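You operate a simulated robot arm through the tools that you are given. There is no shell and no other tool. Be economical: measure what you need, move in short steps, check, and stop when the job is done.

You are at the controls of a simulated robot arm. One attempt, no reset.

TASK
Give the green scent pot three clicks of lavender, stand it back and put its lid on.
Fine: spill none; slide the tray shut.

It is judged by the outcome, as a careful person would: the job done as asked, and still so three seconds after it is handed in. It fails if anything else is knocked over, pushed out of place, dropped, spilled or broken. Lids that push on must go on centred and level and be pressed home; caps that screw on are set level and turned clockwise until they are tight.

THE ROBOT
A 7-joint arm with a two-finger parallel gripper, fixed in place. Base frame: the origin is at the foot of the arm, x ahead of it, y to its left, z up; the work surface is at about z = 0.82. Lengths are in m, angles in rad, forces in N, time in s.
With the tool pointing down near the work surface it reaches from about 0.24 to 0.68 m from the base axis. Its first joint turns from -1.152 to 1.152 rad. Payload 2.4 kg.
The tool frame sits at the grasp point between the pads (the TCP): z along the fingers, y along the line on which they close. The tips reach 0.03 m beyond it. The gripper opens to 0.094 m. The fingers are 0.028 m wide and 0.01 m thick; the gripper's body (0.05 by 0.096 m) begins 0.055 m behind the TCP.
Orientation is told as [roll, pitch, yaw] about the base's x, y, z axes, in that order, counted from this pose: with the fingers straight down and closing along the base's y, the tool's x points along the base's -x, its y along +y and its z along -z.

THE INTERFACE
- The arm moves only by the tool move_arm. Its argument "deltas" is a list that holds one entry, the list of rows, each a list of 7 numbers: the shift along the tool's x, y, z in m, then the turn, a rotation vector about the tool's x, y, z in rad, then the finger opening in m, from 0 to 0.094. In form: [[[dx, dy, dz, ax, ay, az, fingers], ...]]. A call has 1 to 12 rows; each row shifts and turns the commanded pose from where the row before left it, along the tool's axes as they then stand. A row lasts 0.2 s, in which the tool goes at most 0.05 m and 0.15 rad; a call with a longer step from one row to the next is refused whole, and so is a gripper value outside its range. A pose out of reach is approached as far as the arm can. The call stops where the force on the tool passes 40 N (or 10 N more than at its start, if that is more) or the arm is blocked; 0.2 s more then pass. The fingers move at their own pace (about 0.153 m/s each) and stop on an object; they squeeze with about 32 N. The grip force told is the motor's: it shows also when the fingers shut on nothing. Time passes only in rows, and 0.2 s behind the last, so rows that do not move let the fingers close. It gives the time, the measured TCP pose, the force on the tool (base axes), the opening and the grip force at its end, in the units of the frame above (readings bear some noise), with the torque about the TCP (base axes, N m) and any sound that the robot's microphone picked up.
- Cameras (640 x 400 px; columns grow to the right, rows downward): "scene" is fixed at [0.0532, 0.4872, 1.4521]; the picture's right is [-0.60, -0.80, 0.00], its down [-0.41, 0.30, -0.86] and it looks along [0.69, -0.52, -0.51] (base axes); focal length 296 px, centre (320, 200). "wrist" rides on the gripper at [0.076, 0.014, -0.102] in the tool frame; the picture's right is [-0.18, 0.98, 0.00], its down [-0.75, -0.14, -0.64] and it looks along [-0.63, -0.12, 0.77] (tool axes); focal length 243 px, centre (320, 200). There is no depth. A picture from a camera that has moved, and an enlarged one, comes with that camera's place and axes in the base frame and with its lens.
- snapshot(camera): a new picture of that camera. The clock stands still meanwhile.
- enlarge(camera, box): a new picture of the part [left, top, right, bottom] of that camera's present view, enlarged. The clock stands still meanwhile.
- sign_off(): hands the job in; it is judged then, once.

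Go step by step. Nothing tells you positions but the pictures and the camera data: compare them with the known pose of the tool, close in by small moves and look again before you grip or let go. The budget is 120 turns and 64 pictures, counting those below and the enlarged ones. Unless the task says otherwise, let go and move clear before handing in, and close with one line.

The tools are called after "Call:" as a command line: name --argument value ..., lists and objects as JSON in quotes. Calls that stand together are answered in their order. move_arm: Moves the arm, as the interface text tells. Its arguments: {"type":"object","properties":{"deltas":{"type":"array","items":{"type":"array","items":{"type":"array","items":{"type":"number"}}}}},"required":["deltas"]} The other tools are called the same way: snapshot (camera) takes a picture; enlarge (camera, box) takes an enlarged picture of a part of a camera's view; sign_off () hands the job in.

At the start:

```text
t: 0.0
tcp_pos: [0.3244, 0.1705, 1.3096]
ee_rot: [0.002, 0.0, 0.0]
ft_force: [-0.7, 0.2, -1.1]
wrist_torque: [-0.01, -0.01, 0.0]
grip_width: 0.094
grasp_force: 0.0
```

scene: 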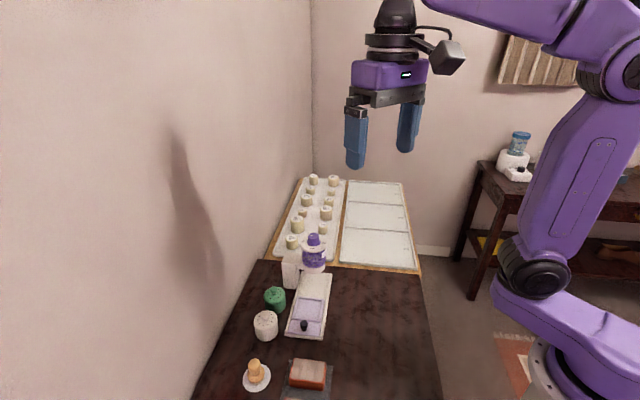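
wrist: 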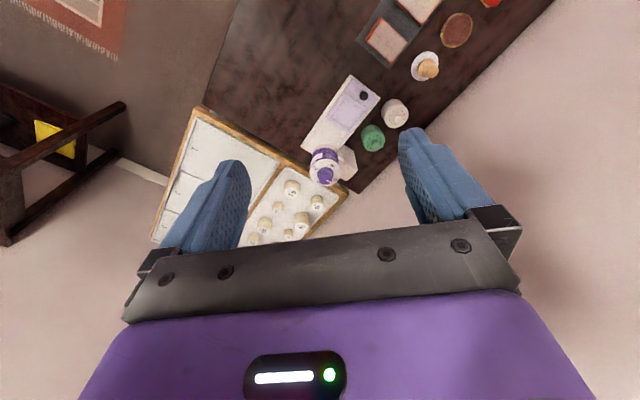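

I see a dispenser with a purple head, a sliding tray, a green pot, a white pot and a lid-like item. I'll look closer first.

Call:
enlarge --camera "scene" --box '[200, 220, 440, 400]'

Call:
enlarge --camera "wrist" --box '[280, 0, 520, 200]'

Call:
enlarge --camera "scene" --box '[250, 220, 350, 300]'

```text
2.22 times, centred on (320, 310) of scene
camera zoom: at [0.0532, 0.4872, 1.4521], right [-0.6, -0.8, 0.0], down [-0.41, 0.3, -0.86], along [0.69, -0.52, -0.51], focal length 658 px, centre (320, -44)
```

zoom: 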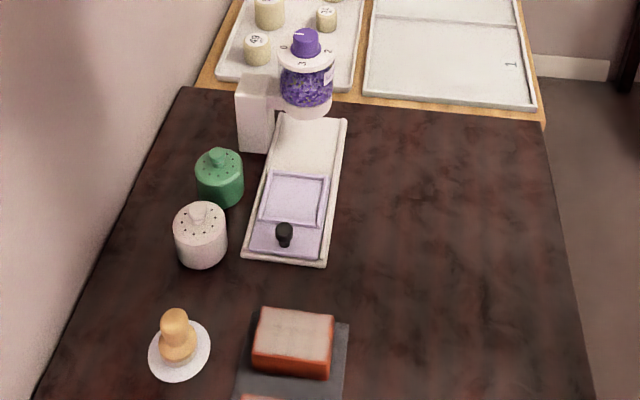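

```text
2.00 times, centred on (400, 100) of wrist
camera zoom: at [0.2478, 0.1847, 1.4125], right [0.18, 0.98, 0.0], down [0.75, -0.14, 0.64], along [0.63, -0.12, -0.77], focal length 485 px, centre (160, 400)
```

zoom: 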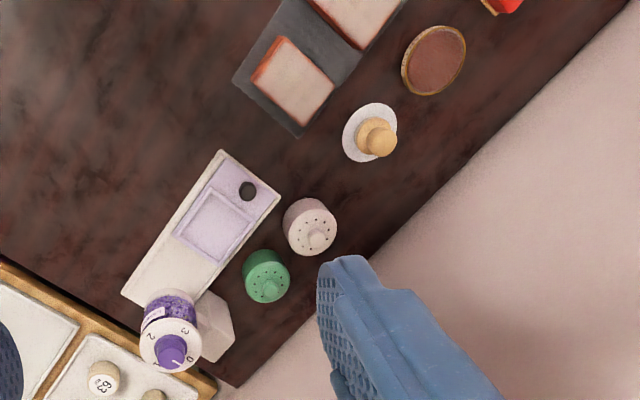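

```text
5.00 times, centred on (300, 260) of scene
camera zoom: at [0.0532, 0.4872, 1.4521], right [-0.6, -0.8, 0.0], down [-0.41, 0.3, -0.86], along [0.69, -0.52, -0.51], focal length 1481 px, centre (420, -100)
```

zoom: 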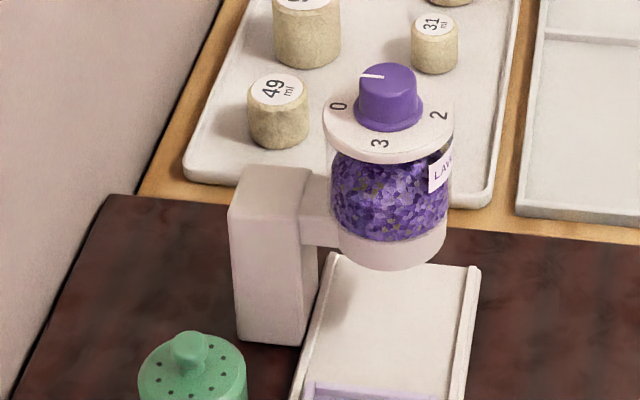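

The tray knob is near (0.427, 0.248, 0.86), the green pot near (0.53, 0.26) and the dispenser dial near (0.525, 0.146, 1.0). I'll go lower for a closer look.

Call:
move_arm --deltas '[[[0, 0.02, 0.04, 0, 0, 0, 0.094], [0, 0.02, 0.04, 0, 0, 0, 0.094], [0, 0.01, 0.04, 0, 0, 0, 0.094], [0, 0, 0.03, 0, 0, 0, 0.094]]]'

Call:
snapshot --camera "wrist"

```text
t: 1.0
tcp_pos: [0.3227, 0.219, 1.1586]
ee_rot: [0.0, 0.0, 0.001]
ft_force: [-0.8, 0.5, 0.7]
wrist_torque: [0.01, 0.01, 0.01]
grip_width: 0.0939
grasp_force: 0.1
```

```text
58 pictures are left
camera wrist: at [0.2466, 0.2345, 1.2616], right [0.18, 0.98, 0.0], down [0.75, -0.14, 0.64], along [0.63, -0.12, -0.77], focal length 243 px, centre (320, 200)
```

wrist: 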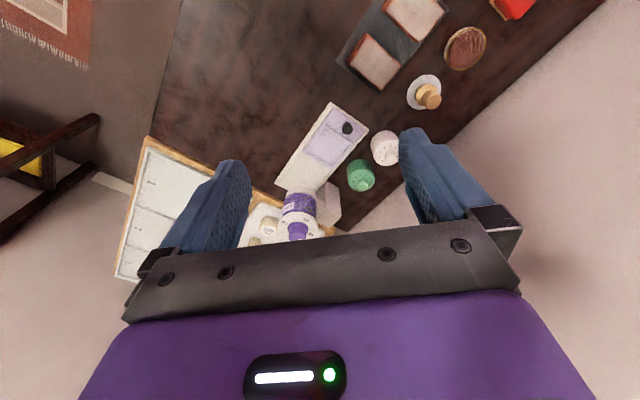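

Call:
enlarge --camera "wrist" --box '[250, 80, 410, 240]'

```text
2.50 times, centred on (330, 160) of wrist
camera zoom: at [0.2466, 0.2345, 1.2616], right [0.18, 0.98, 0.0], down [0.75, -0.14, 0.64], along [0.63, -0.12, -0.77], focal length 606 px, centre (295, 300)
```

zoom: 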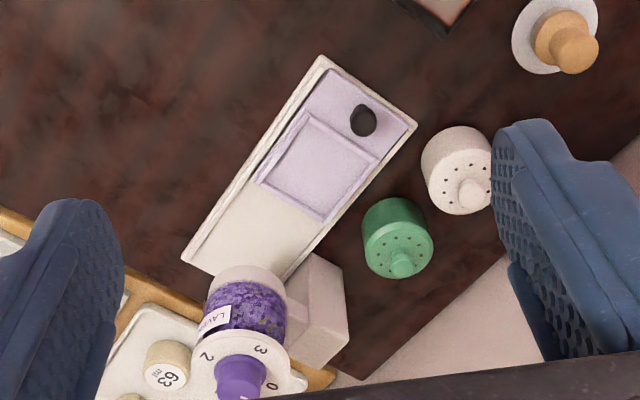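

The track runs at about −45° in the base frame. I'll turn the tool to align with it and hover above the green pot.

Call:
move_arm --deltas '[[[0, 0, 0, 0, 0, 0.131, 0.094], [0, 0, 0, 0, 0, 0.131, 0.094], [0, 0, 0, 0, 0, 0.131, 0.094], [0, 0, 0, 0, 0, 0.131, 0.094], [0, 0, 0, 0, 0, 0.131, 0.094], [0, 0, 0, 0, 0, 0.131, 0.094], [-0.016, 0.03, 0.02, 0, 0, 0, 0.094], [-0.016, 0.03, 0.02, 0, 0, 0, 0.094], [-0.016, 0.03, 0.02, 0, 0, 0, 0.094], [-0.016, 0.03, 0.02, 0, 0, 0, 0.094], [-0.016, 0.03, 0.02, 0, 0, 0, 0.094], [-0.016, 0.03, 0.02, 0, 0, 0, 0.094]]]'

Call:
snapshot --camera "wrist"

```text
t: 3.6
tcp_pos: [0.5171, 0.2795, 1.0401]
ee_rot: [0.001, -0.001, -0.786]
ft_force: [0.5, 1.2, 0.7]
wrist_torque: [0.03, -0.02, -0.02]
grip_width: 0.0939
grasp_force: 0.1
```

```text
56 pictures are left
camera wrist: at [0.4744, 0.3442, 1.1432], right [0.83, 0.56, 0.0], down [0.43, -0.63, 0.64], along [0.36, -0.53, -0.77], focal length 243 px, centre (320, 200)
```

wrist: 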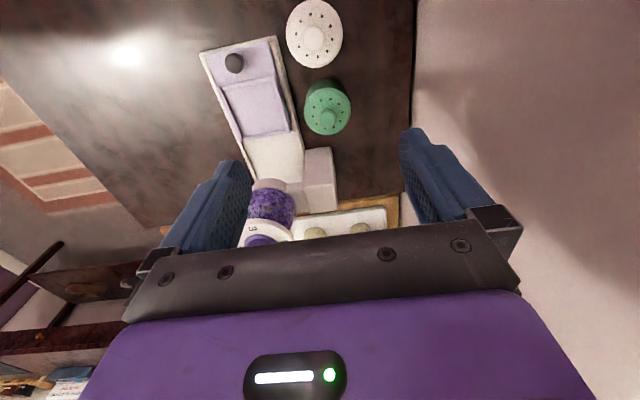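

Call:
move_arm --deltas '[[[-0.011, 0.003, 0.04, 0, 0, 0, 0.05], [-0.01, 0.003, 0.04, 0, 0, 0, 0.05], [0, 0, 0, 0, 0, 0, 0.05]]]'

Call:
snapshot --camera "wrist"

Call:
enlarge --camera "scene" --box '[240, 220, 340, 300]'

```text
t: 4.4
tcp_pos: [0.5344, 0.2672, 0.9618]
ee_rot: [0.002, 0.0, -0.788]
ft_force: [0.9, 0.8, 0.4]
wrist_torque: [-0.02, 0.03, -0.01]
grip_width: 0.0498
grasp_force: 0.0
```

```text
55 pictures are left
camera wrist: at [0.4914, 0.3321, 1.0647], right [0.83, 0.56, 0.0], down [0.43, -0.63, 0.64], along [0.36, -0.53, -0.77], focal length 243 px, centre (320, 200)
```

wrist: 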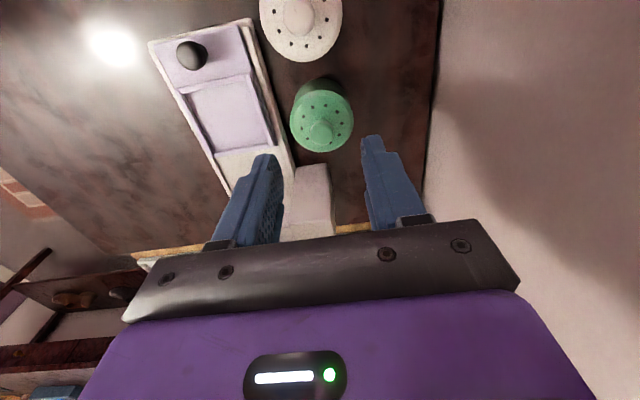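

```text
5.00 times, centred on (290, 260) of scene
camera zoom: at [0.0532, 0.4872, 1.4521], right [-0.6, -0.8, 0.0], down [-0.41, 0.3, -0.86], along [0.69, -0.52, -0.51], focal length 1481 px, centre (470, -100)
```

zoom: 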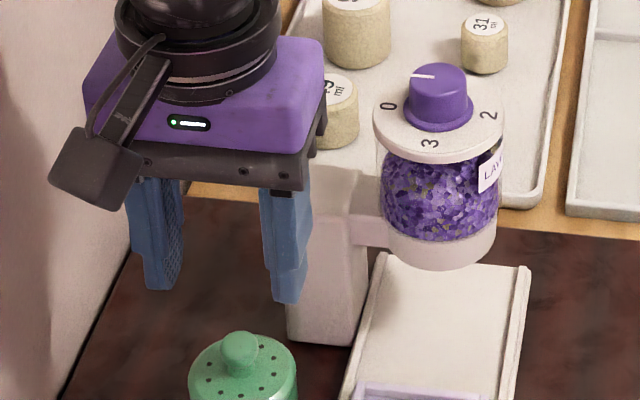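

Tool is centred over the lid knob. I'll lower to just above the lid plate and check before gripping.

Call:
move_arm --deltas '[[[0, 0, 0.02, 0, 0, 0, 0.05], [0, 0, 0.02, 0, 0, 0, 0.05], [0, 0, 0.012, 0, 0, 0, 0.05]]]'

Call:
enlarge --camera "scene" --box '[240, 240, 315, 310]'

Call:
enlarge --camera "wrist" --box '[240, 100, 400, 200]'

```text
t: 5.2
tcp_pos: [0.5362, 0.2704, 0.9077]
ee_rot: [-0.001, 0.0, -0.788]
ft_force: [0.3, -0.7, -0.7]
wrist_torque: [0.0, 0.01, -0.01]
grip_width: 0.0502
grasp_force: 0.1
```

```text
5.71 times, centred on (278, 275) of scene
camera zoom: at [0.0532, 0.4872, 1.4521], right [-0.6, -0.8, 0.0], down [-0.41, 0.3, -0.86], along [0.69, -0.52, -0.51], focal length 1692 px, centre (563, -229)
```

zoom: 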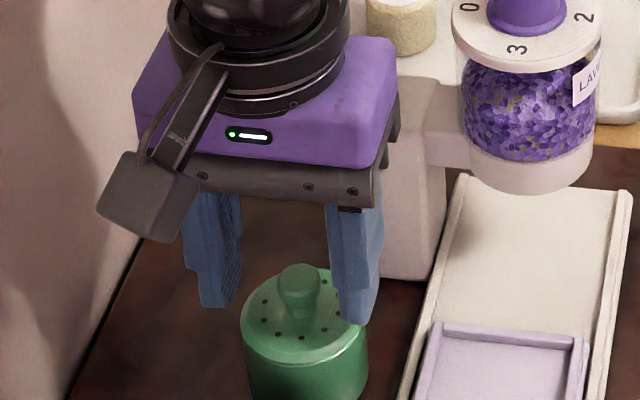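

```text
4.00 times, centred on (320, 150) of wrist
camera zoom: at [0.4924, 0.3342, 1.0114], right [0.83, 0.56, 0.0], down [0.43, -0.63, 0.64], along [0.36, -0.53, -0.77], focal length 970 px, centre (320, 400)
```

zoom: 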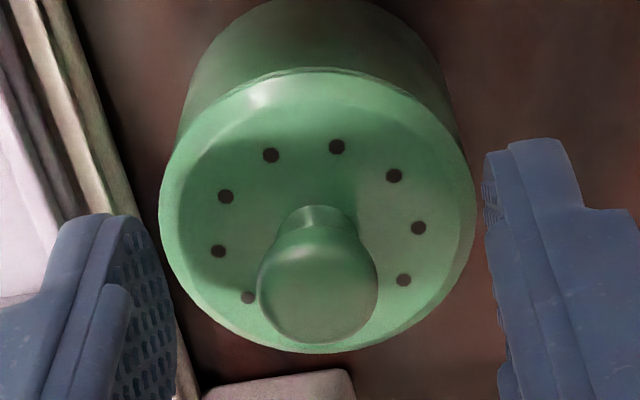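

Call:
move_arm --deltas '[[[0, 0, 0.004, 0, 0, 0, 0.05], [0, 0, 0, 0, 0, 0, 0.0], [0, 0, 0, 0, 0, 0, 0.0]]]'

Call:
enlarge --camera "wrist" --box '[240, 100, 400, 200]'

```text
t: 6.0
tcp_pos: [0.5355, 0.2696, 0.9034]
ee_rot: [0.0, 0.001, -0.788]
ft_force: [-0.2, -0.3, 1.0]
wrist_torque: [0.01, 0.02, -0.02]
grip_width: 0.0164
grasp_force: 31.8
```

```text
4.00 times, centred on (320, 150) of wrist
camera zoom: at [0.4931, 0.3344, 1.0068], right [0.83, 0.56, 0.0], down [0.43, -0.63, 0.64], along [0.36, -0.53, -0.77], focal length 970 px, centre (320, 400)
```

zoom: 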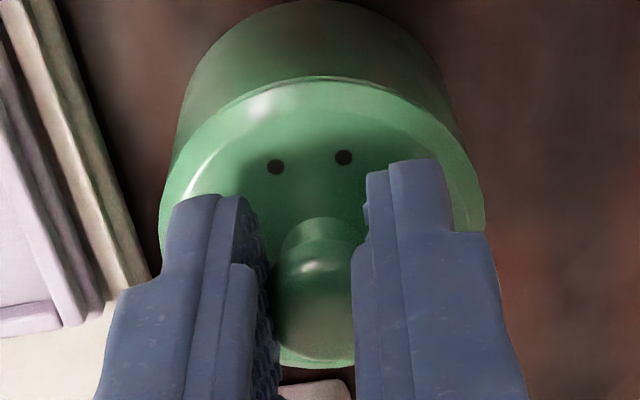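

Knob is gripped at 16 mm. I'll lift gently and see whether the lid comes off by itself.

Call:
move_arm --deltas '[[[0, 0, -0.005, 0, 0, 0, 0.0], [0, 0, -0.01, 0, 0, 0, 0.0], [0, 0, -0.01, 0, 0, 0, 0.0]]]'

Call:
enlarge --camera "scene" --box '[240, 240, 315, 310]'

```text
t: 6.8
tcp_pos: [0.537, 0.2679, 0.9276]
ee_rot: [-0.001, 0.0, -0.787]
ft_force: [-1.1, -0.2, 0.1]
wrist_torque: [-0.01, 0.04, -0.02]
grip_width: 0.0165
grasp_force: 32.0
heard: snap
```

```text
5.71 times, centred on (278, 275) of scene
camera zoom: at [0.0532, 0.4872, 1.4521], right [-0.6, -0.8, 0.0], down [-0.41, 0.3, -0.86], along [0.69, -0.52, -0.51], focal length 1692 px, centre (563, -229)
```

zoom: 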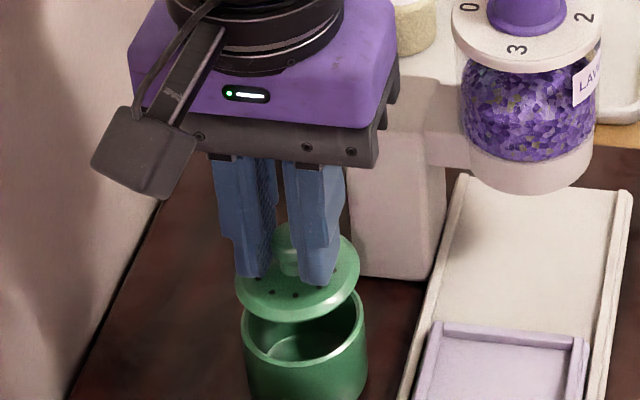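

The lid snapped off cleanly and the pot stayed put. I'll carry the lid to clear table on the right of the track.

Call:
move_arm --deltas '[[[0, 0, -0.03, 0, 0, 0, 0.0], [0.01, 0, -0.03, 0, 0, 0, 0.0], [0.012, -0.04, 0, 0, 0, 0, 0.0], [0.012, -0.04, 0, 0, 0, 0, 0.0], [0.012, -0.04, 0, 0, 0, 0, 0.0], [0.012, -0.04, 0, 0, 0, 0, 0.0], [0.0, -0.04, 0, 0, 0, 0, 0.0], [0, 0, 0.04, 0, 0, 0, 0.0], [0, 0, 0.04, 0, 0, 0, 0.0], [0, 0, 0.015, 0, 0, 0, 0.0]]]'

Call:
enlarge --camera "scene" --box '[240, 240, 400, 340]'

```text
t: 9.0
tcp_pos: [0.3561, 0.1678, 0.8927]
ee_rot: [0.001, 0.001, -0.786]
ft_force: [0.2, -0.9, -1.3]
wrist_torque: [-0.02, 0.0, 0.01]
grip_width: 0.0166
grasp_force: 31.7
```

```text
4.00 times, centred on (320, 290) of scene
camera zoom: at [0.0531, 0.4872, 1.4521], right [-0.6, -0.8, 0.0], down [-0.41, 0.3, -0.86], along [0.69, -0.52, -0.51], focal length 1185 px, centre (320, -160)
```

zoom: 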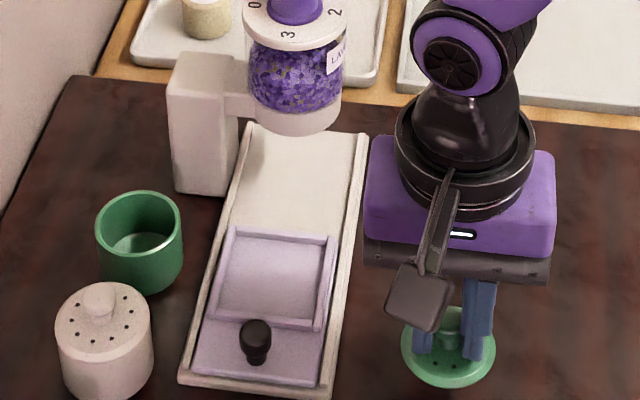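

Lid is over clear table. I'll lower in small steps until touch.

Call:
move_arm --deltas '[[[0, 0, 0.012, 0, 0, 0, 0.0], [0, 0, 0.008, 0, 0, 0, 0.0], [0, 0, 0.004, 0, 0, 0, 0.0], [0, 0, 0.003, 0, 0, 0, 0.0]]]'

Call:
enlarge --camera "scene" --box '[310, 280, 410, 350]'

```text
t: 10.0
tcp_pos: [0.3569, 0.1688, 0.8662]
ee_rot: [0.0, -0.001, -0.787]
ft_force: [0.0, -0.5, -0.5]
wrist_torque: [0.01, -0.02, 0.01]
grip_width: 0.0163
grasp_force: 32.2
```

```text
5.71 times, centred on (360, 315) of scene
camera zoom: at [0.0532, 0.4872, 1.4521], right [-0.6, -0.8, 0.0], down [-0.41, 0.3, -0.86], along [0.69, -0.52, -0.51], focal length 1692 px, centre (91, -457)
```

zoom: 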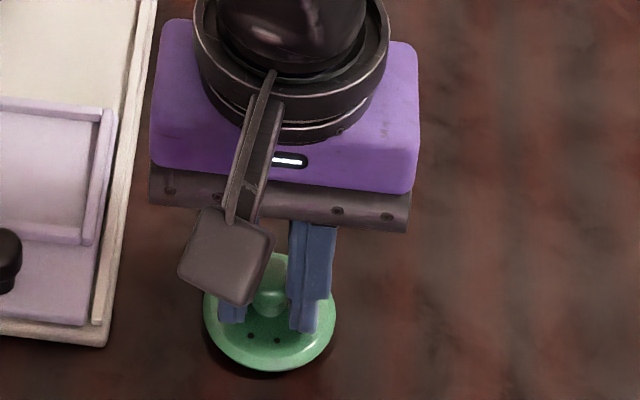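

Call:
move_arm --deltas '[[[0, 0, 0.003, 0, 0, 0, 0.0], [0, 0, 0.002, 0, 0, 0, 0.0], [0, 0, 0, 0, 0, 0, 0.0]]]'

```text
t: 10.8
tcp_pos: [0.3569, 0.1673, 0.8612]
ee_rot: [0.0, -0.001, -0.786]
ft_force: [-1.2, -0.6, 7.2]
wrist_torque: [0.05, -0.15, 0.01]
grip_width: 0.0162
grasp_force: 31.9
```

Touching the table. Release and rise.

Call:
move_arm --deltas '[[[0, 0, 0, 0, 0, 0, 0.05], [0, 0, 0, 0, 0, 0, 0.05], [0, 0, -0.03, 0, 0, 0, 0.05], [0, 0, -0.05, 0, 0, 0, 0.094], [0, 0, -0.05, 0, 0, 0, 0.094]]]'

Call:
enlarge --camera "scene" --box '[240, 240, 400, 340]'

Call:
snapshot --camera "wrist"

```text
t: 12.0
tcp_pos: [0.3582, 0.1699, 0.9915]
ee_rot: [0.0, -0.001, -0.784]
ft_force: [0.3, 0.9, -0.3]
wrist_torque: [0.0, -0.02, 0.04]
grip_width: 0.0941
grasp_force: 0.0
```

```text
4.00 times, centred on (320, 290) of scene
camera zoom: at [0.0532, 0.4872, 1.4521], right [-0.6, -0.8, 0.0], down [-0.41, 0.3, -0.86], along [0.69, -0.52, -0.51], focal length 1185 px, centre (320, -160)
```

zoom: 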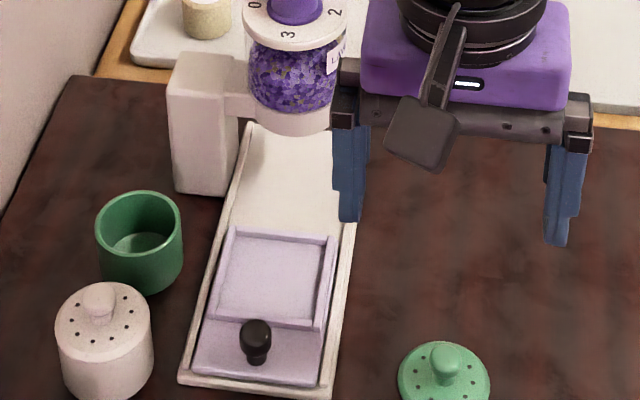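

```text
46 pictures are left
camera wrist: at [0.3143, 0.2344, 1.0944], right [0.83, 0.56, 0.0], down [0.43, -0.63, 0.64], along [0.36, -0.53, -0.77], focal length 243 px, centre (320, 200)
```

wrist: 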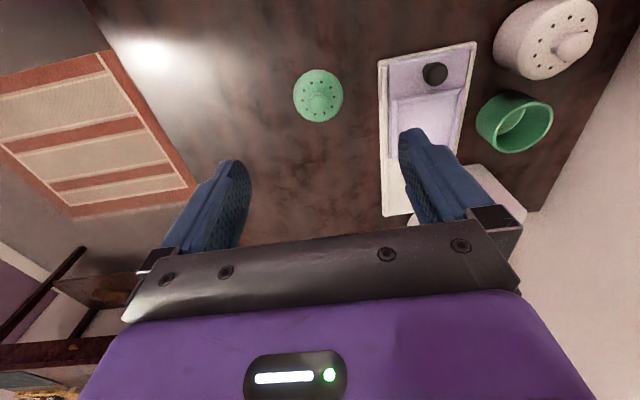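

The lid sits flat. Next, grip the pot body; moving above it with fingers open.

Call:
move_arm --deltas '[[[-0.01, 0.039, 0, 0, 0, 0, 0.094], [-0.012, 0.039, 0, 0, 0, 0, 0.094], [-0.012, 0.039, 0, 0, 0, 0, 0.094], [-0.012, 0.039, 0, 0, 0, 0, 0.094], [-0.01, 0.039, 0, 0, 0, 0, 0.094], [0, 0, 0.03, 0, 0, 0, 0.094], [0, 0, 0.03, 0, 0, 0, 0.094]]]'

Call:
snapshot --camera "wrist"

```text
t: 13.6
tcp_pos: [0.5339, 0.2648, 0.931]
ee_rot: [-0.001, -0.001, -0.787]
ft_force: [0.9, 0.7, 0.2]
wrist_torque: [0.01, 0.03, -0.02]
grip_width: 0.0943
grasp_force: 0.0
```

```text
45 pictures are left
camera wrist: at [0.4907, 0.3299, 1.0343], right [0.83, 0.56, 0.0], down [0.43, -0.63, 0.64], along [0.36, -0.53, -0.77], focal length 243 px, centre (320, 200)
```

wrist: 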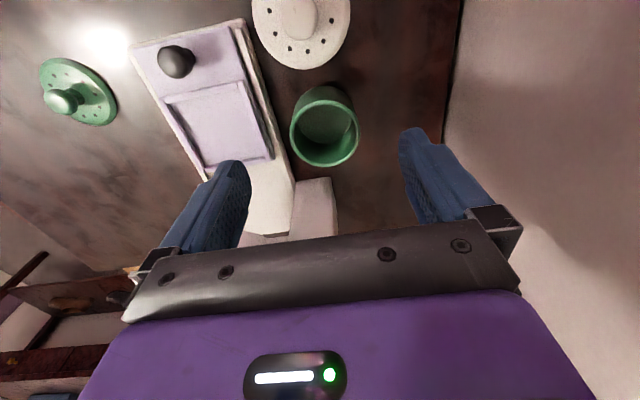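

Call:
move_arm --deltas '[[[0, 0.0037, 0.02, 0, 0, 0, 0.094], [0, 0, 0.02, 0, 0, 0, 0.094], [0, 0, 0.015, 0, 0, 0, 0.094], [0, 0, 0, 0, 0, 0, 0.094]]]'

Call:
snapshot --camera "wrist"

Call:
enlarge --camera "scene" --box '[230, 250, 330, 320]'

```text
t: 14.6
tcp_pos: [0.5355, 0.2685, 0.8782]
ee_rot: [0.001, 0.001, -0.787]
ft_force: [0.3, 0.2, -0.7]
wrist_torque: [0.01, 0.01, -0.02]
grip_width: 0.0938
grasp_force: 0.1
```

```text
44 pictures are left
camera wrist: at [0.4924, 0.3326, 0.98], right [0.83, 0.56, 0.0], down [0.43, -0.63, 0.64], along [0.36, -0.53, -0.77], focal length 243 px, centre (320, 200)
```

wrist: 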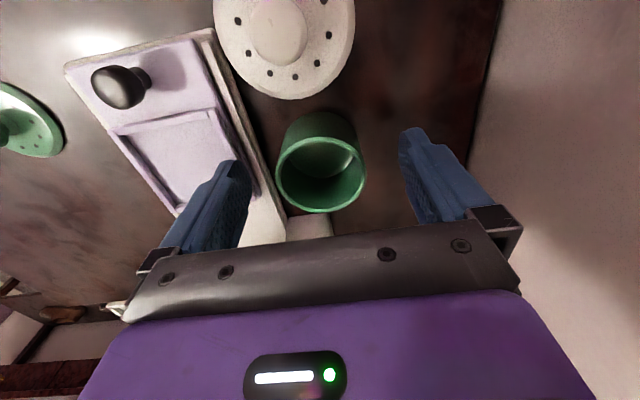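

```text
5.71 times, centred on (280, 285) of scene
camera zoom: at [0.0532, 0.4872, 1.4521], right [-0.6, -0.8, 0.0], down [-0.41, 0.3, -0.86], along [0.69, -0.52, -0.51], focal length 1692 px, centre (549, -286)
```

zoom: 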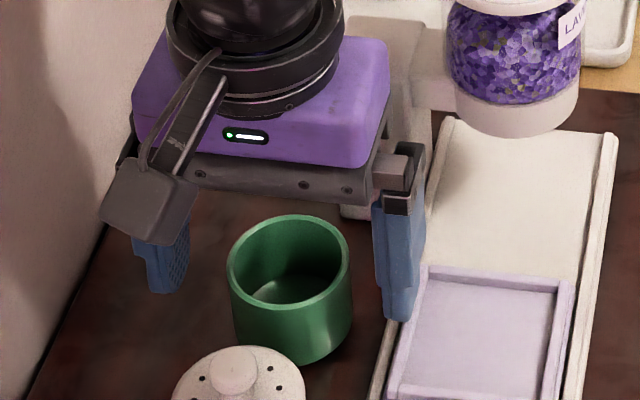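

Aligned. Narrow the fingers, lower 6 mm and close.

Call:
move_arm --deltas '[[[0, 0, 0, 0, 0, 0, 0.072], [0, 0, 0.006, 0, 0, 0, 0.072], [0, 0, 0, 0, 0, 0, 0.03], [0, 0, 0, 0, 0, 0, 0.03]]]'

Call:
snapshot --camera "wrist"

```text
t: 15.6
tcp_pos: [0.5356, 0.2676, 0.8708]
ee_rot: [0.002, 0.002, -0.787]
ft_force: [-0.4, 0.5, -0.3]
wrist_torque: [-0.02, 0.01, -0.01]
grip_width: 0.0516
grasp_force: 31.7
```

```text
42 pictures are left
camera wrist: at [0.4929, 0.3331, 0.9737], right [0.83, 0.56, 0.0], down [0.43, -0.63, 0.64], along [0.36, -0.53, -0.77], focal length 243 px, centre (320, 200)
```

wrist: 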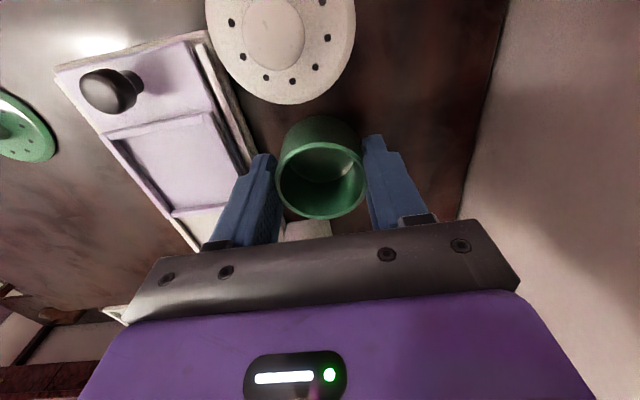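

Pot held (51.6 mm). Lift and carry over the tray recess.

Call:
move_arm --deltas '[[[0, 0, -0.015, 0, 0, 0, 0.03], [0, 0, -0.02, 0, 0, 0, 0.03], [0, 0, -0.02, 0, 0, 0, 0.03], [0.003, -0.03, 0, 0, 0, 0, 0.03], [0.003, -0.03, 0, 0, 0, 0, 0.03], [0.003, -0.03, 0, 0, 0, 0, 0.03], [0, 0, 0, 0, 0, 0, 0.03]]]'

Call:
snapshot --camera "wrist"

Call:
enlarge --camera "scene" --box '[250, 240, 350, 340]'

```text
t: 17.2
tcp_pos: [0.4669, 0.2143, 0.9266]
ee_rot: [0.0, 0.0, -0.789]
ft_force: [-0.8, 0.2, -1.8]
wrist_torque: [0.01, 0.03, 0.02]
grip_width: 0.0514
grasp_force: 32.0
```

```text
41 pictures are left
camera wrist: at [0.4225, 0.2777, 1.0285], right [0.83, 0.56, 0.0], down [0.43, -0.63, 0.64], along [0.36, -0.53, -0.77], focal length 243 px, centre (320, 200)
```

wrist: 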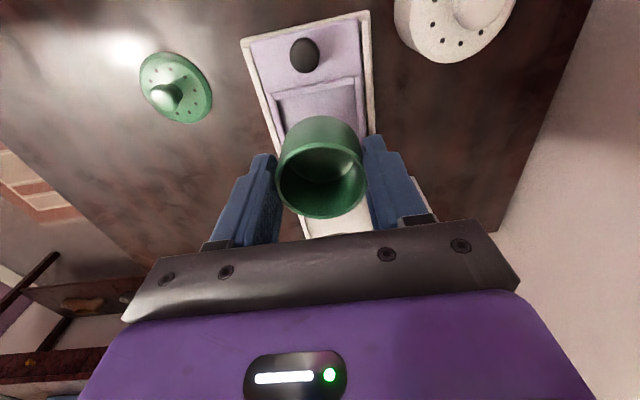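

```text
4.00 times, centred on (300, 290) of scene
camera zoom: at [0.0532, 0.4872, 1.4521], right [-0.6, -0.8, 0.0], down [-0.41, 0.3, -0.86], along [0.69, -0.52, -0.51], focal length 1185 px, centre (400, -160)
```

zoom: 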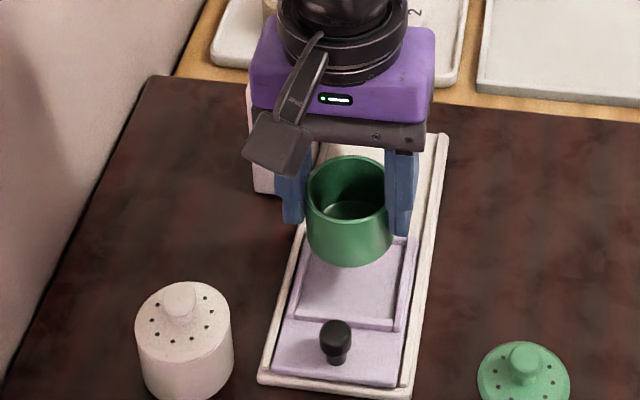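

Call:
move_arm --deltas '[[[-0.005, 0, 0.01, 0, 0, 0, 0.03], [0, 0, 0.015, 0, 0, 0, 0.03], [0, 0, 0, 0, 0, 0, 0.03]]]'

Call:
enlarge --camera "scene" --box '[260, 260, 340, 320]'

Call:
enlarge --camera "wrist" --box '[220, 40, 420, 240]'

```text
t: 18.0
tcp_pos: [0.469, 0.2083, 0.9014]
ee_rot: [0.0, -0.001, -0.787]
ft_force: [0.2, -0.9, -2.4]
wrist_torque: [-0.02, -0.02, 0.07]
grip_width: 0.0513
grasp_force: 32.6
```

```text
6.67 times, centred on (300, 290) of scene
camera zoom: at [0.0532, 0.4872, 1.4521], right [-0.6, -0.8, 0.0], down [-0.41, 0.3, -0.86], along [0.69, -0.52, -0.51], focal length 1974 px, centre (453, -400)
```

zoom: 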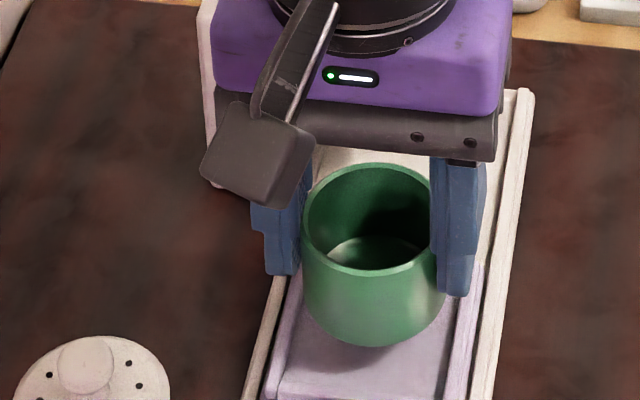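

```text
2.00 times, centred on (320, 140) of wrist
camera zoom: at [0.4265, 0.2739, 1.0039], right [0.83, 0.56, 0.0], down [0.43, -0.63, 0.64], along [0.36, -0.53, -0.77], focal length 485 px, centre (320, 320)
```

zoom: 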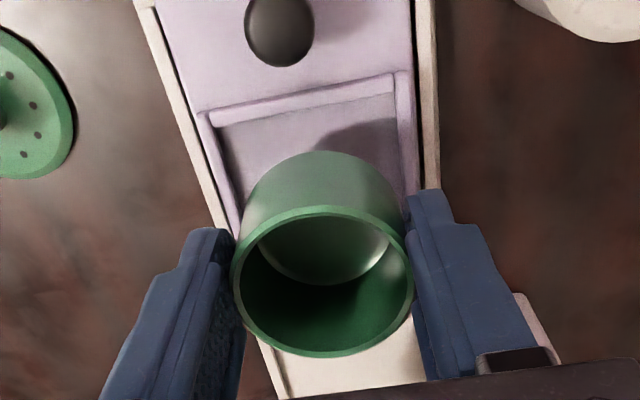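

Slight correction (4 mm back, 2 mm sideways), then lower to contact.

Call:
move_arm --deltas '[[[0.004, 0.002, 0.005, 0, 0, 0, 0.03], [0, 0, 0.006, 0, 0, 0, 0.03], [0, 0, 0, 0, 0, 0, 0.03]]]'

Call:
enlarge --camera "wrist" --box '[220, 40, 420, 240]'

```text
t: 18.8
tcp_pos: [0.4671, 0.2139, 0.889]
ee_rot: [0.0, 0.001, -0.785]
ft_force: [0.7, -0.4, -1.5]
wrist_torque: [0.02, 0.0, 0.02]
grip_width: 0.0515
grasp_force: 31.3
```

```text
2.00 times, centred on (320, 140) of wrist
camera zoom: at [0.4238, 0.2786, 0.9923], right [0.83, 0.56, 0.0], down [0.43, -0.63, 0.64], along [0.36, -0.53, -0.77], focal length 485 px, centre (320, 320)
```

zoom: 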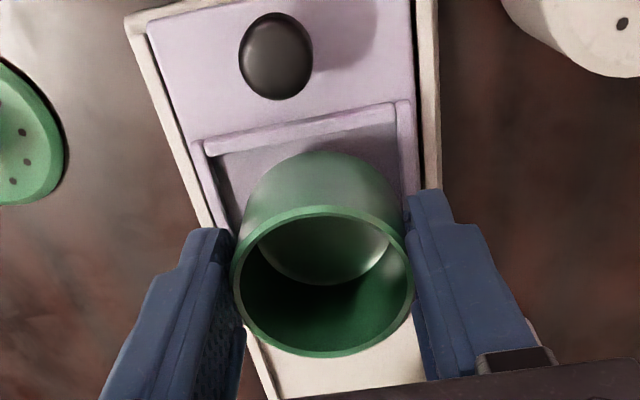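

Call:
move_arm --deltas '[[[0, 0, 0.004, 0, 0, 0, 0.03], [0, 0, 0.003, 0, 0, 0, 0.03], [0, 0, 0, 0, 0, 0, 0.03]]]'

```text
t: 19.6
tcp_pos: [0.469, 0.2147, 0.8839]
ee_rot: [0.003, -0.003, -0.785]
ft_force: [-0.1, -0.5, 20.1]
wrist_torque: [-0.15, 0.07, 0.01]
grip_width: 0.0496
grasp_force: 31.7
```

Call:
move_arm --deltas '[[[0, 0, -0.0015, 0, 0, 0, 0.03], [0, 0, 0, 0, 0, 0, 0.03]]]'

Call:
enlarge --camera "wrist" --box '[220, 40, 420, 240]'

Call:
enlarge --camera "scene" --box '[260, 260, 340, 320]'

```text
t: 20.2
tcp_pos: [0.4668, 0.212, 0.8842]
ee_rot: [-0.003, 0.0, -0.786]
ft_force: [1.5, 0.9, 3.0]
wrist_torque: [0.08, -0.19, 0.05]
grip_width: 0.0494
grasp_force: 32.0
```

```text
2.00 times, centred on (320, 140) of wrist
camera zoom: at [0.4241, 0.2778, 0.9875], right [0.83, 0.56, 0.0], down [0.43, -0.63, 0.64], along [0.36, -0.53, -0.77], focal length 485 px, centre (320, 320)
```

zoom: 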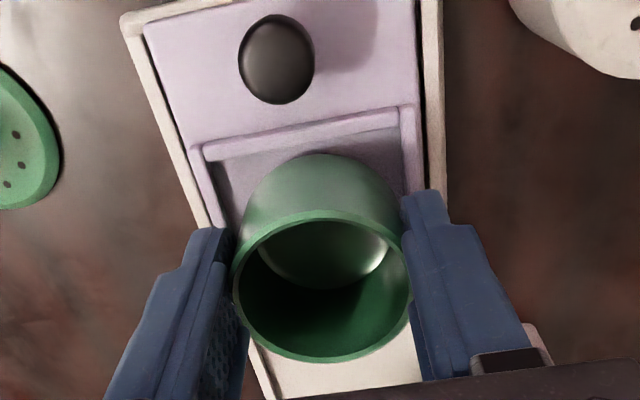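

```text
6.67 times, centred on (300, 290) of scene
camera zoom: at [0.0531, 0.4872, 1.4521], right [-0.6, -0.8, 0.0], down [-0.41, 0.3, -0.86], along [0.69, -0.52, -0.51], focal length 1974 px, centre (453, -400)
```

zoom: 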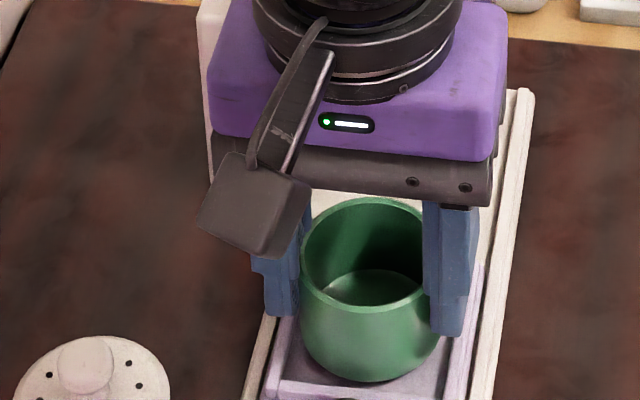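

Contact made; the pot appears within the recess. Release and rise straight up to look.

Call:
move_arm --deltas '[[[0, 0, 0, 0, 0, 0, 0.056], [0, 0, 0, 0, 0, 0, 0.066], [0, 0, -0.02, 0, 0, 0, 0.066], [0, 0, -0.04, 0, 0, 0, 0.066]]]'

Call:
snapshot --camera "wrist"

Call:
enlarge --camera "scene" --box '[240, 250, 340, 320]'

```text
t: 21.2
tcp_pos: [0.4688, 0.2115, 0.9458]
ee_rot: [0.001, -0.001, -0.787]
ft_force: [0.0, -0.3, -0.2]
wrist_torque: [0.03, 0.0, 0.01]
grip_width: 0.0659
grasp_force: 0.0
```

```text
34 pictures are left
camera wrist: at [0.4254, 0.277, 1.0486], right [0.83, 0.56, 0.0], down [0.43, -0.63, 0.64], along [0.36, -0.53, -0.77], focal length 243 px, centre (320, 200)
```

wrist: 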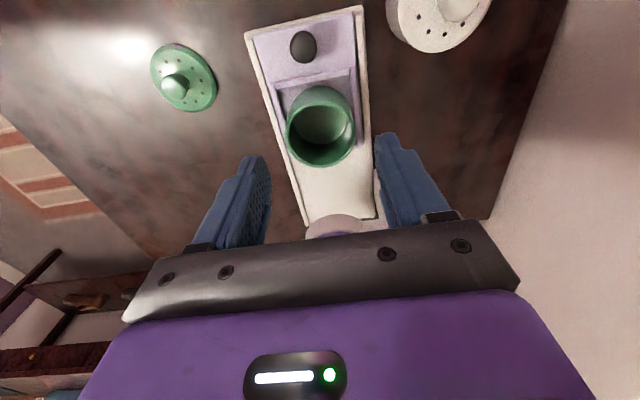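

```text
5.71 times, centred on (290, 285) of scene
camera zoom: at [0.0532, 0.4872, 1.4521], right [-0.6, -0.8, 0.0], down [-0.41, 0.3, -0.86], along [0.69, -0.52, -0.51], focal length 1692 px, centre (491, -286)
```

zoom: 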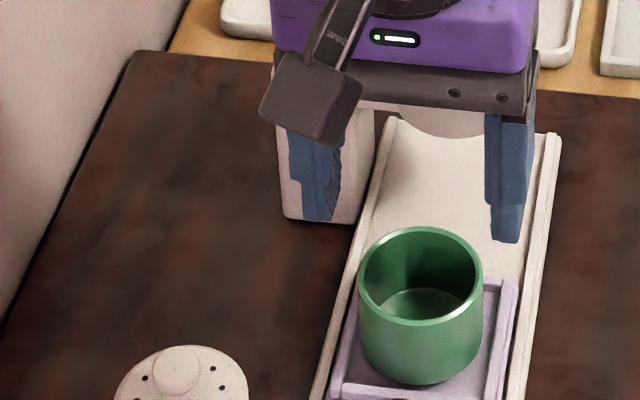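

The pot stands in the recess. Next I'll go to the tray knob, leaning the tool away from the dispenser so the gripper clears it.

Call:
move_arm --deltas '[[[0.035, 0, 0, 0, 0, 0, 0.05], [0.037, 0, 0, 0, 0, 0, 0.05], [0, 0, 0, 0, -0.12, 0, 0.05], [0, 0, 0, 0, -0.12, 0, 0.05], [0, 0, 0, 0, -0.11, 0, 0.05], [0, 0, 0, 0, 0, 0, 0.05]]]'

Call:
snapshot --camera "wrist"

Call:
enlarge --camera "scene" --box '[250, 260, 350, 340]'

```text
t: 22.6
tcp_pos: [0.4172, 0.2628, 0.9444]
ee_rot: [-0.001, -0.352, -0.784]
ft_force: [0.1, -0.1, 0.0]
wrist_torque: [0.04, 0.01, -0.02]
grip_width: 0.05
grasp_force: 0.0
```

```text
32 pictures are left
camera wrist: at [0.3521, 0.3499, 1.0135], right [0.82, 0.57, 0.06], down [0.24, -0.44, 0.86], along [0.52, -0.69, -0.5], focal length 243 px, centre (320, 200)
```

wrist: 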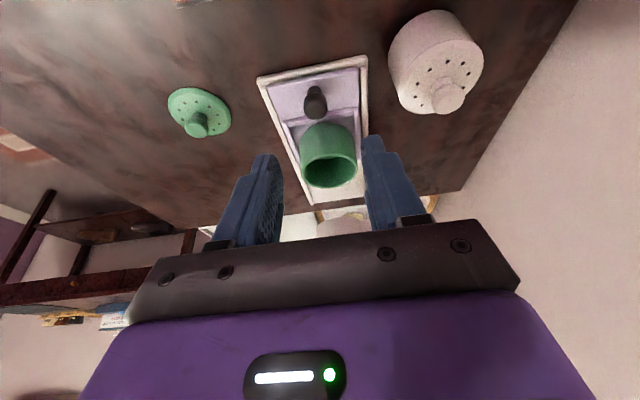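

```text
5.00 times, centred on (300, 300) of scene
camera zoom: at [0.0531, 0.4872, 1.4521], right [-0.6, -0.8, 0.0], down [-0.41, 0.3, -0.86], along [0.69, -0.52, -0.51], focal length 1481 px, centre (420, -300)
```

zoom: 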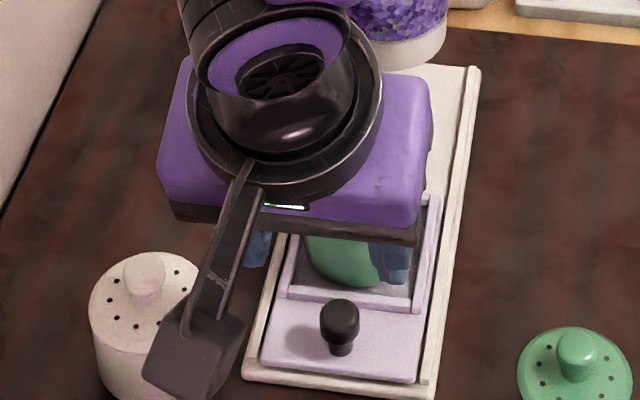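

Call:
move_arm --deltas '[[[0.007, 0, 0.025, 0, 0, 0, 0.05], [0.006, 0, 0.025, 0, 0, 0, 0.05], [0, 0, 0, 0, 0, 0, 0.05]]]'

Call:
snapshot --camera "wrist"

```text
t: 23.4
tcp_pos: [0.4217, 0.2596, 0.8921]
ee_rot: [0.001, -0.351, -0.784]
ft_force: [0.1, 1.0, -0.1]
wrist_torque: [-0.02, -0.02, -0.01]
grip_width: 0.0501
grasp_force: 0.1
```

```text
30 pictures are left
camera wrist: at [0.356, 0.346, 0.9624], right [0.82, 0.57, 0.06], down [0.24, -0.44, 0.86], along [0.52, -0.69, -0.5], focal length 243 px, centre (320, 200)
```

wrist: 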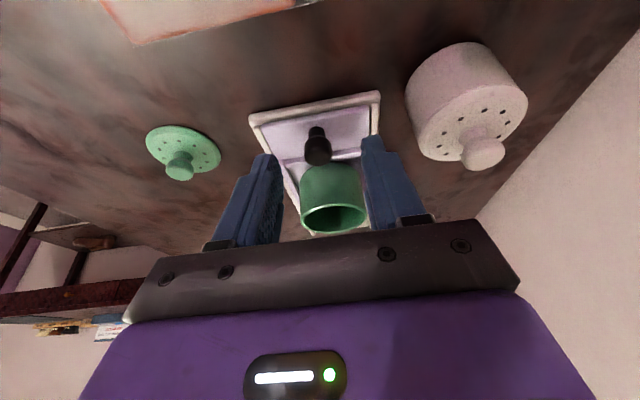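

Call:
move_arm --deltas '[[[0.002, 0, 0.012, 0, 0, 0, 0.05], [0.001, 0, 0.009, 0, 0, 0, 0.05], [0, 0, 0, 0, 0, 0, 0.05]]]'

Call:
enlarge --camera "wrist" --box '[240, 80, 400, 240]'

```text
t: 24.2
tcp_pos: [0.4248, 0.2566, 0.8714]
ee_rot: [0.001, -0.351, -0.788]
ft_force: [0.5, 0.1, 0.3]
wrist_torque: [0.01, -0.04, 0.01]
grip_width: 0.0503
grasp_force: 0.0
```

```text
2.50 times, centred on (320, 160) of wrist
camera zoom: at [0.3593, 0.3421, 0.9416], right [0.82, 0.57, 0.06], down [0.24, -0.45, 0.86], along [0.52, -0.69, -0.5], focal length 606 px, centre (320, 300)
```

zoom: 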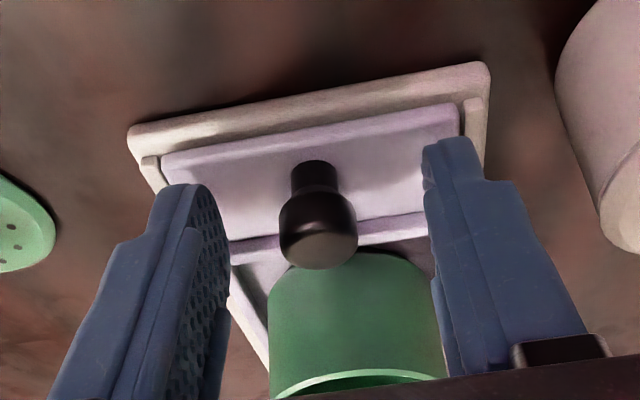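

Knob is between the fingers. Close on it.

Call:
move_arm --deltas '[[[0, 0, 0, 0, 0, 0, 0.0], [0, 0, 0, 0, 0, 0, 0.0], [0, 0, 0, 0, 0, 0, 0.0]]]'

Call:
enlarge --camera "scene" --box '[250, 260, 350, 340]'

```text
t: 25.0
tcp_pos: [0.4239, 0.2545, 0.8715]
ee_rot: [-0.001, -0.35, -0.787]
ft_force: [-6.1, -4.3, 1.4]
wrist_torque: [-0.48, -0.39, -0.05]
grip_width: 0.0172
grasp_force: 45.3
```

```text
5.00 times, centred on (300, 300) of scene
camera zoom: at [0.053, 0.4871, 1.4521], right [-0.6, -0.8, 0.0], down [-0.41, 0.3, -0.86], along [0.69, -0.52, -0.51], focal length 1481 px, centre (420, -300)
```

zoom: 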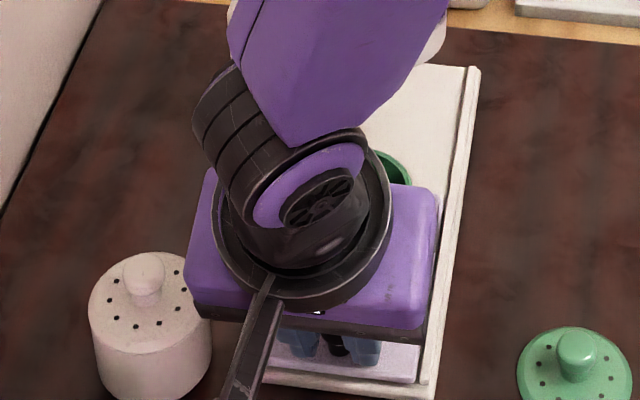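

Gripped, with a small sideways preload. I'll relieve it and slide the tray in by about 5 cm first.

Call:
move_arm --deltas '[[[0, -0.0015, 0, 0, 0, 0, 0.0], [-0.0047, 0, 0.0017, 0, 0, 0, 0.0], [-0.0094, 0, 0.0034, 0, 0, 0, 0.0], [-0.0094, 0, 0.0034, 0, 0, 0, 0.0], [-0.0094, 0, 0.0034, 0, 0, 0, 0.0], [-0.0094, 0, 0.0034, 0, 0, 0, 0.0], [-0.0047, 0, 0.0017, 0, 0, 0, 0.0]]]'

Call:
snapshot --camera "scene"

Call:
snapshot --camera "wrist"

```text
t: 26.6
tcp_pos: [0.4589, 0.2203, 0.872]
ee_rot: [0.001, -0.349, -0.788]
ft_force: [3.6, 4.5, -29.5]
wrist_torque: [0.71, 0.48, 0.03]
grip_width: 0.0172
grasp_force: 45.0
```

```text
27 pictures are left
```

scene: 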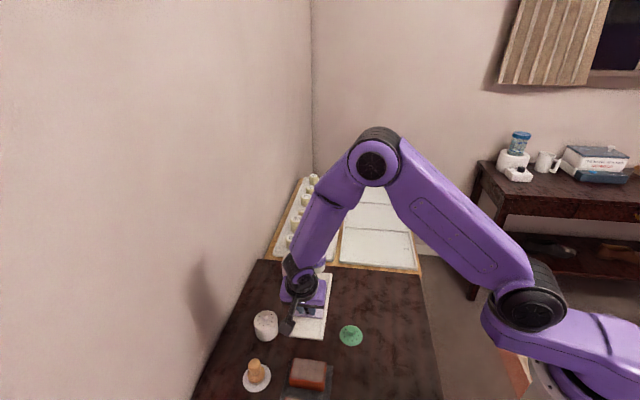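

```text
26 pictures are left
camera wrist: at [0.3933, 0.3067, 0.9419], right [0.82, 0.57, 0.06], down [0.25, -0.45, 0.86], along [0.52, -0.69, -0.5], focal length 243 px, centre (320, 200)
```

wrist: 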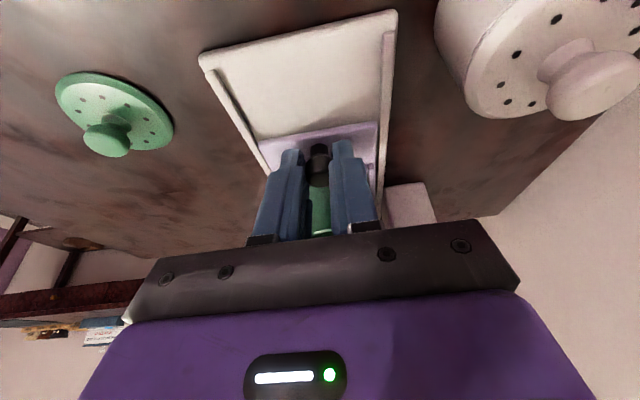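

The tray is moving. There is an upward pull building on the knob, so I'll ease down 2 mm, then continue.

Call:
move_arm --deltas '[[[0.0007, 0, 0.0019, 0, 0, 0, 0.0], [0, 0, 0, 0, 0, 0, 0.0]]]'

```text
t: 27.2
tcp_pos: [0.4594, 0.2196, 0.8716]
ee_rot: [0.001, -0.352, -0.787]
ft_force: [1.7, 1.5, -0.7]
wrist_torque: [0.74, 0.85, 0.03]
grip_width: 0.0173
grasp_force: 44.7
```

Call:
move_arm --deltas '[[[-0.0055, 0, 0.0023, 0, 0, 0, 0.0], [-0.0074, 0, 0.003, 0, 0, 0, 0.0], [-0.0074, 0, 0.003, 0, 0, 0, 0.0], [-0.0037, 0, 0.0015, 0, 0, 0, 0.0], [0, 0, 0, 0, 0, 0, 0.0]]]'

Call:
snapshot --camera "wrist"

```text
t: 28.4
tcp_pos: [0.4778, 0.2015, 0.8708]
ee_rot: [0.006, -0.352, -0.786]
ft_force: [3.8, 2.3, 31.6]
wrist_torque: [-0.54, -0.33, 0.06]
grip_width: 0.0173
grasp_force: 45.2
```

```text
25 pictures are left
camera wrist: at [0.4115, 0.2875, 0.9415], right [0.82, 0.57, 0.07], down [0.24, -0.45, 0.86], along [0.52, -0.69, -0.5], focal length 243 px, centre (320, 200)
```

wrist: 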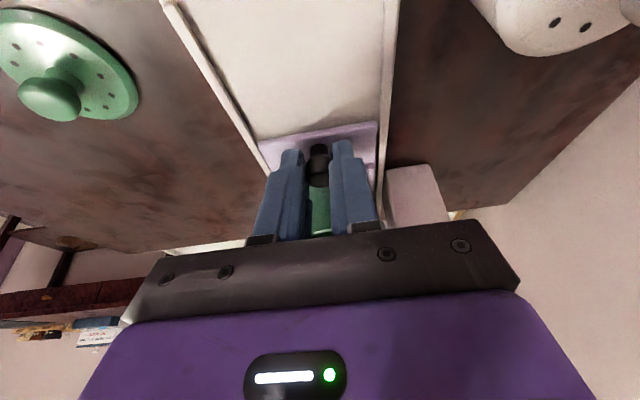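

Call:
move_arm --deltas '[[[-0.0007, 0, -0.0019, 0, 0, 0, 0.0], [-0.0047, 0, 0.0018, 0, 0, 0, 0.0], [-0.0037, 0, 0.0014, 0, 0, 0, 0.0], [0, 0, 0, 0, 0, 0, 0.0]]]'

Call:
enlarge --camera "scene" --box '[260, 220, 360, 320]'

```text
t: 29.4
tcp_pos: [0.4821, 0.1961, 0.8715]
ee_rot: [0.001, -0.347, -0.785]
ft_force: [14.1, 14.1, -12.6]
wrist_torque: [0.18, -0.27, 0.24]
grip_width: 0.0175
grasp_force: 44.5
```

```text
4.00 times, centred on (310, 270) of scene
camera zoom: at [0.0537, 0.4876, 1.4519], right [-0.6, -0.8, 0.0], down [-0.41, 0.3, -0.86], along [0.69, -0.52, -0.51], focal length 1185 px, centre (360, -80)
```

zoom: 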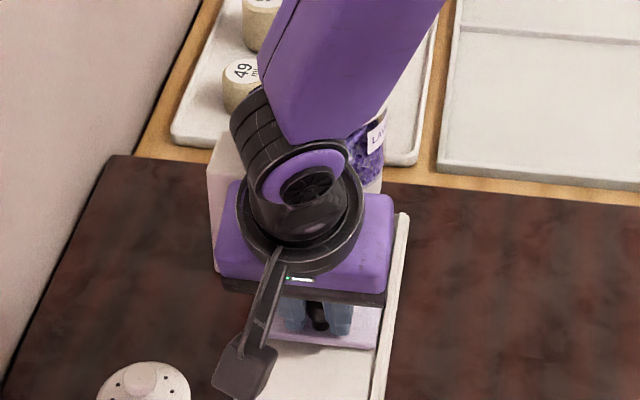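

Call:
move_arm --deltas '[[[0, 0.0013, 0, 0, 0, 0, 0.0], [0, 0, 0, 0, 0, 0, 0.0]]]'

Call:
snapshot --camera "wrist"

```text
t: 30.0
tcp_pos: [0.4829, 0.1973, 0.871]
ee_rot: [-0.001, -0.349, -0.788]
ft_force: [7.0, 7.7, -11.2]
wrist_torque: [1.19, 0.8, 0.11]
grip_width: 0.0172
grasp_force: 45.0
```

```text
23 pictures are left
camera wrist: at [0.4184, 0.2818, 0.9417], right [0.82, 0.57, 0.06], down [0.25, -0.45, 0.86], along [0.52, -0.69, -0.51], focal length 243 px, centre (320, 200)
```

wrist: 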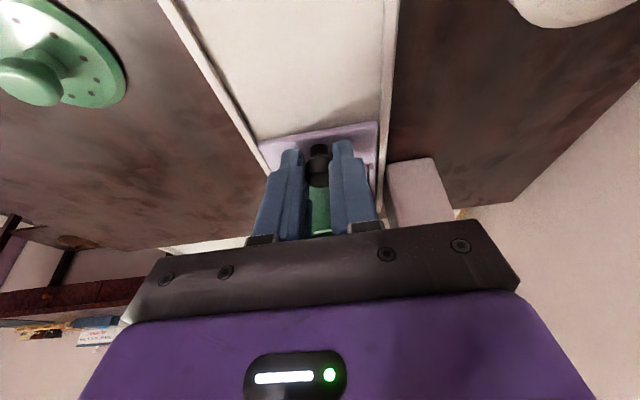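

Call:
move_arm --deltas '[[[0, 0.001, 0.0005, 0, 0, 0, 0.0], [-0.0019, 0, 0.0008, 0, 0, 0, 0.0], [-0.0019, 0, 0.0008, 0, 0, 0, 0.0], [0, 0, 0, 0, 0, 0, 0.0]]]'

```text
t: 31.0
tcp_pos: [0.4877, 0.1915, 0.8712]
ee_rot: [-0.001, -0.352, -0.788]
ft_force: [-6.1, -5.2, 14.9]
wrist_torque: [0.15, 0.28, -0.22]
grip_width: 0.0172
grasp_force: 44.4
```

Call:
move_arm --deltas '[[[0, -0.0008, -0.0008, 0, 0, 0, 0.0], [-0.0019, 0, 0.0007, 0, 0, 0, 0.0], [-0.0019, 0, 0.0007, 0, 0, 0, 0.0], [0, 0, 0, 0, 0, 0, 0.0]]]'

```text
t: 32.0
tcp_pos: [0.4889, 0.1901, 0.8717]
ee_rot: [-0.002, -0.351, -0.787]
ft_force: [-5.4, -6.3, 1.4]
wrist_torque: [-0.75, -0.57, 0.07]
grip_width: 0.017
grasp_force: 45.3
```

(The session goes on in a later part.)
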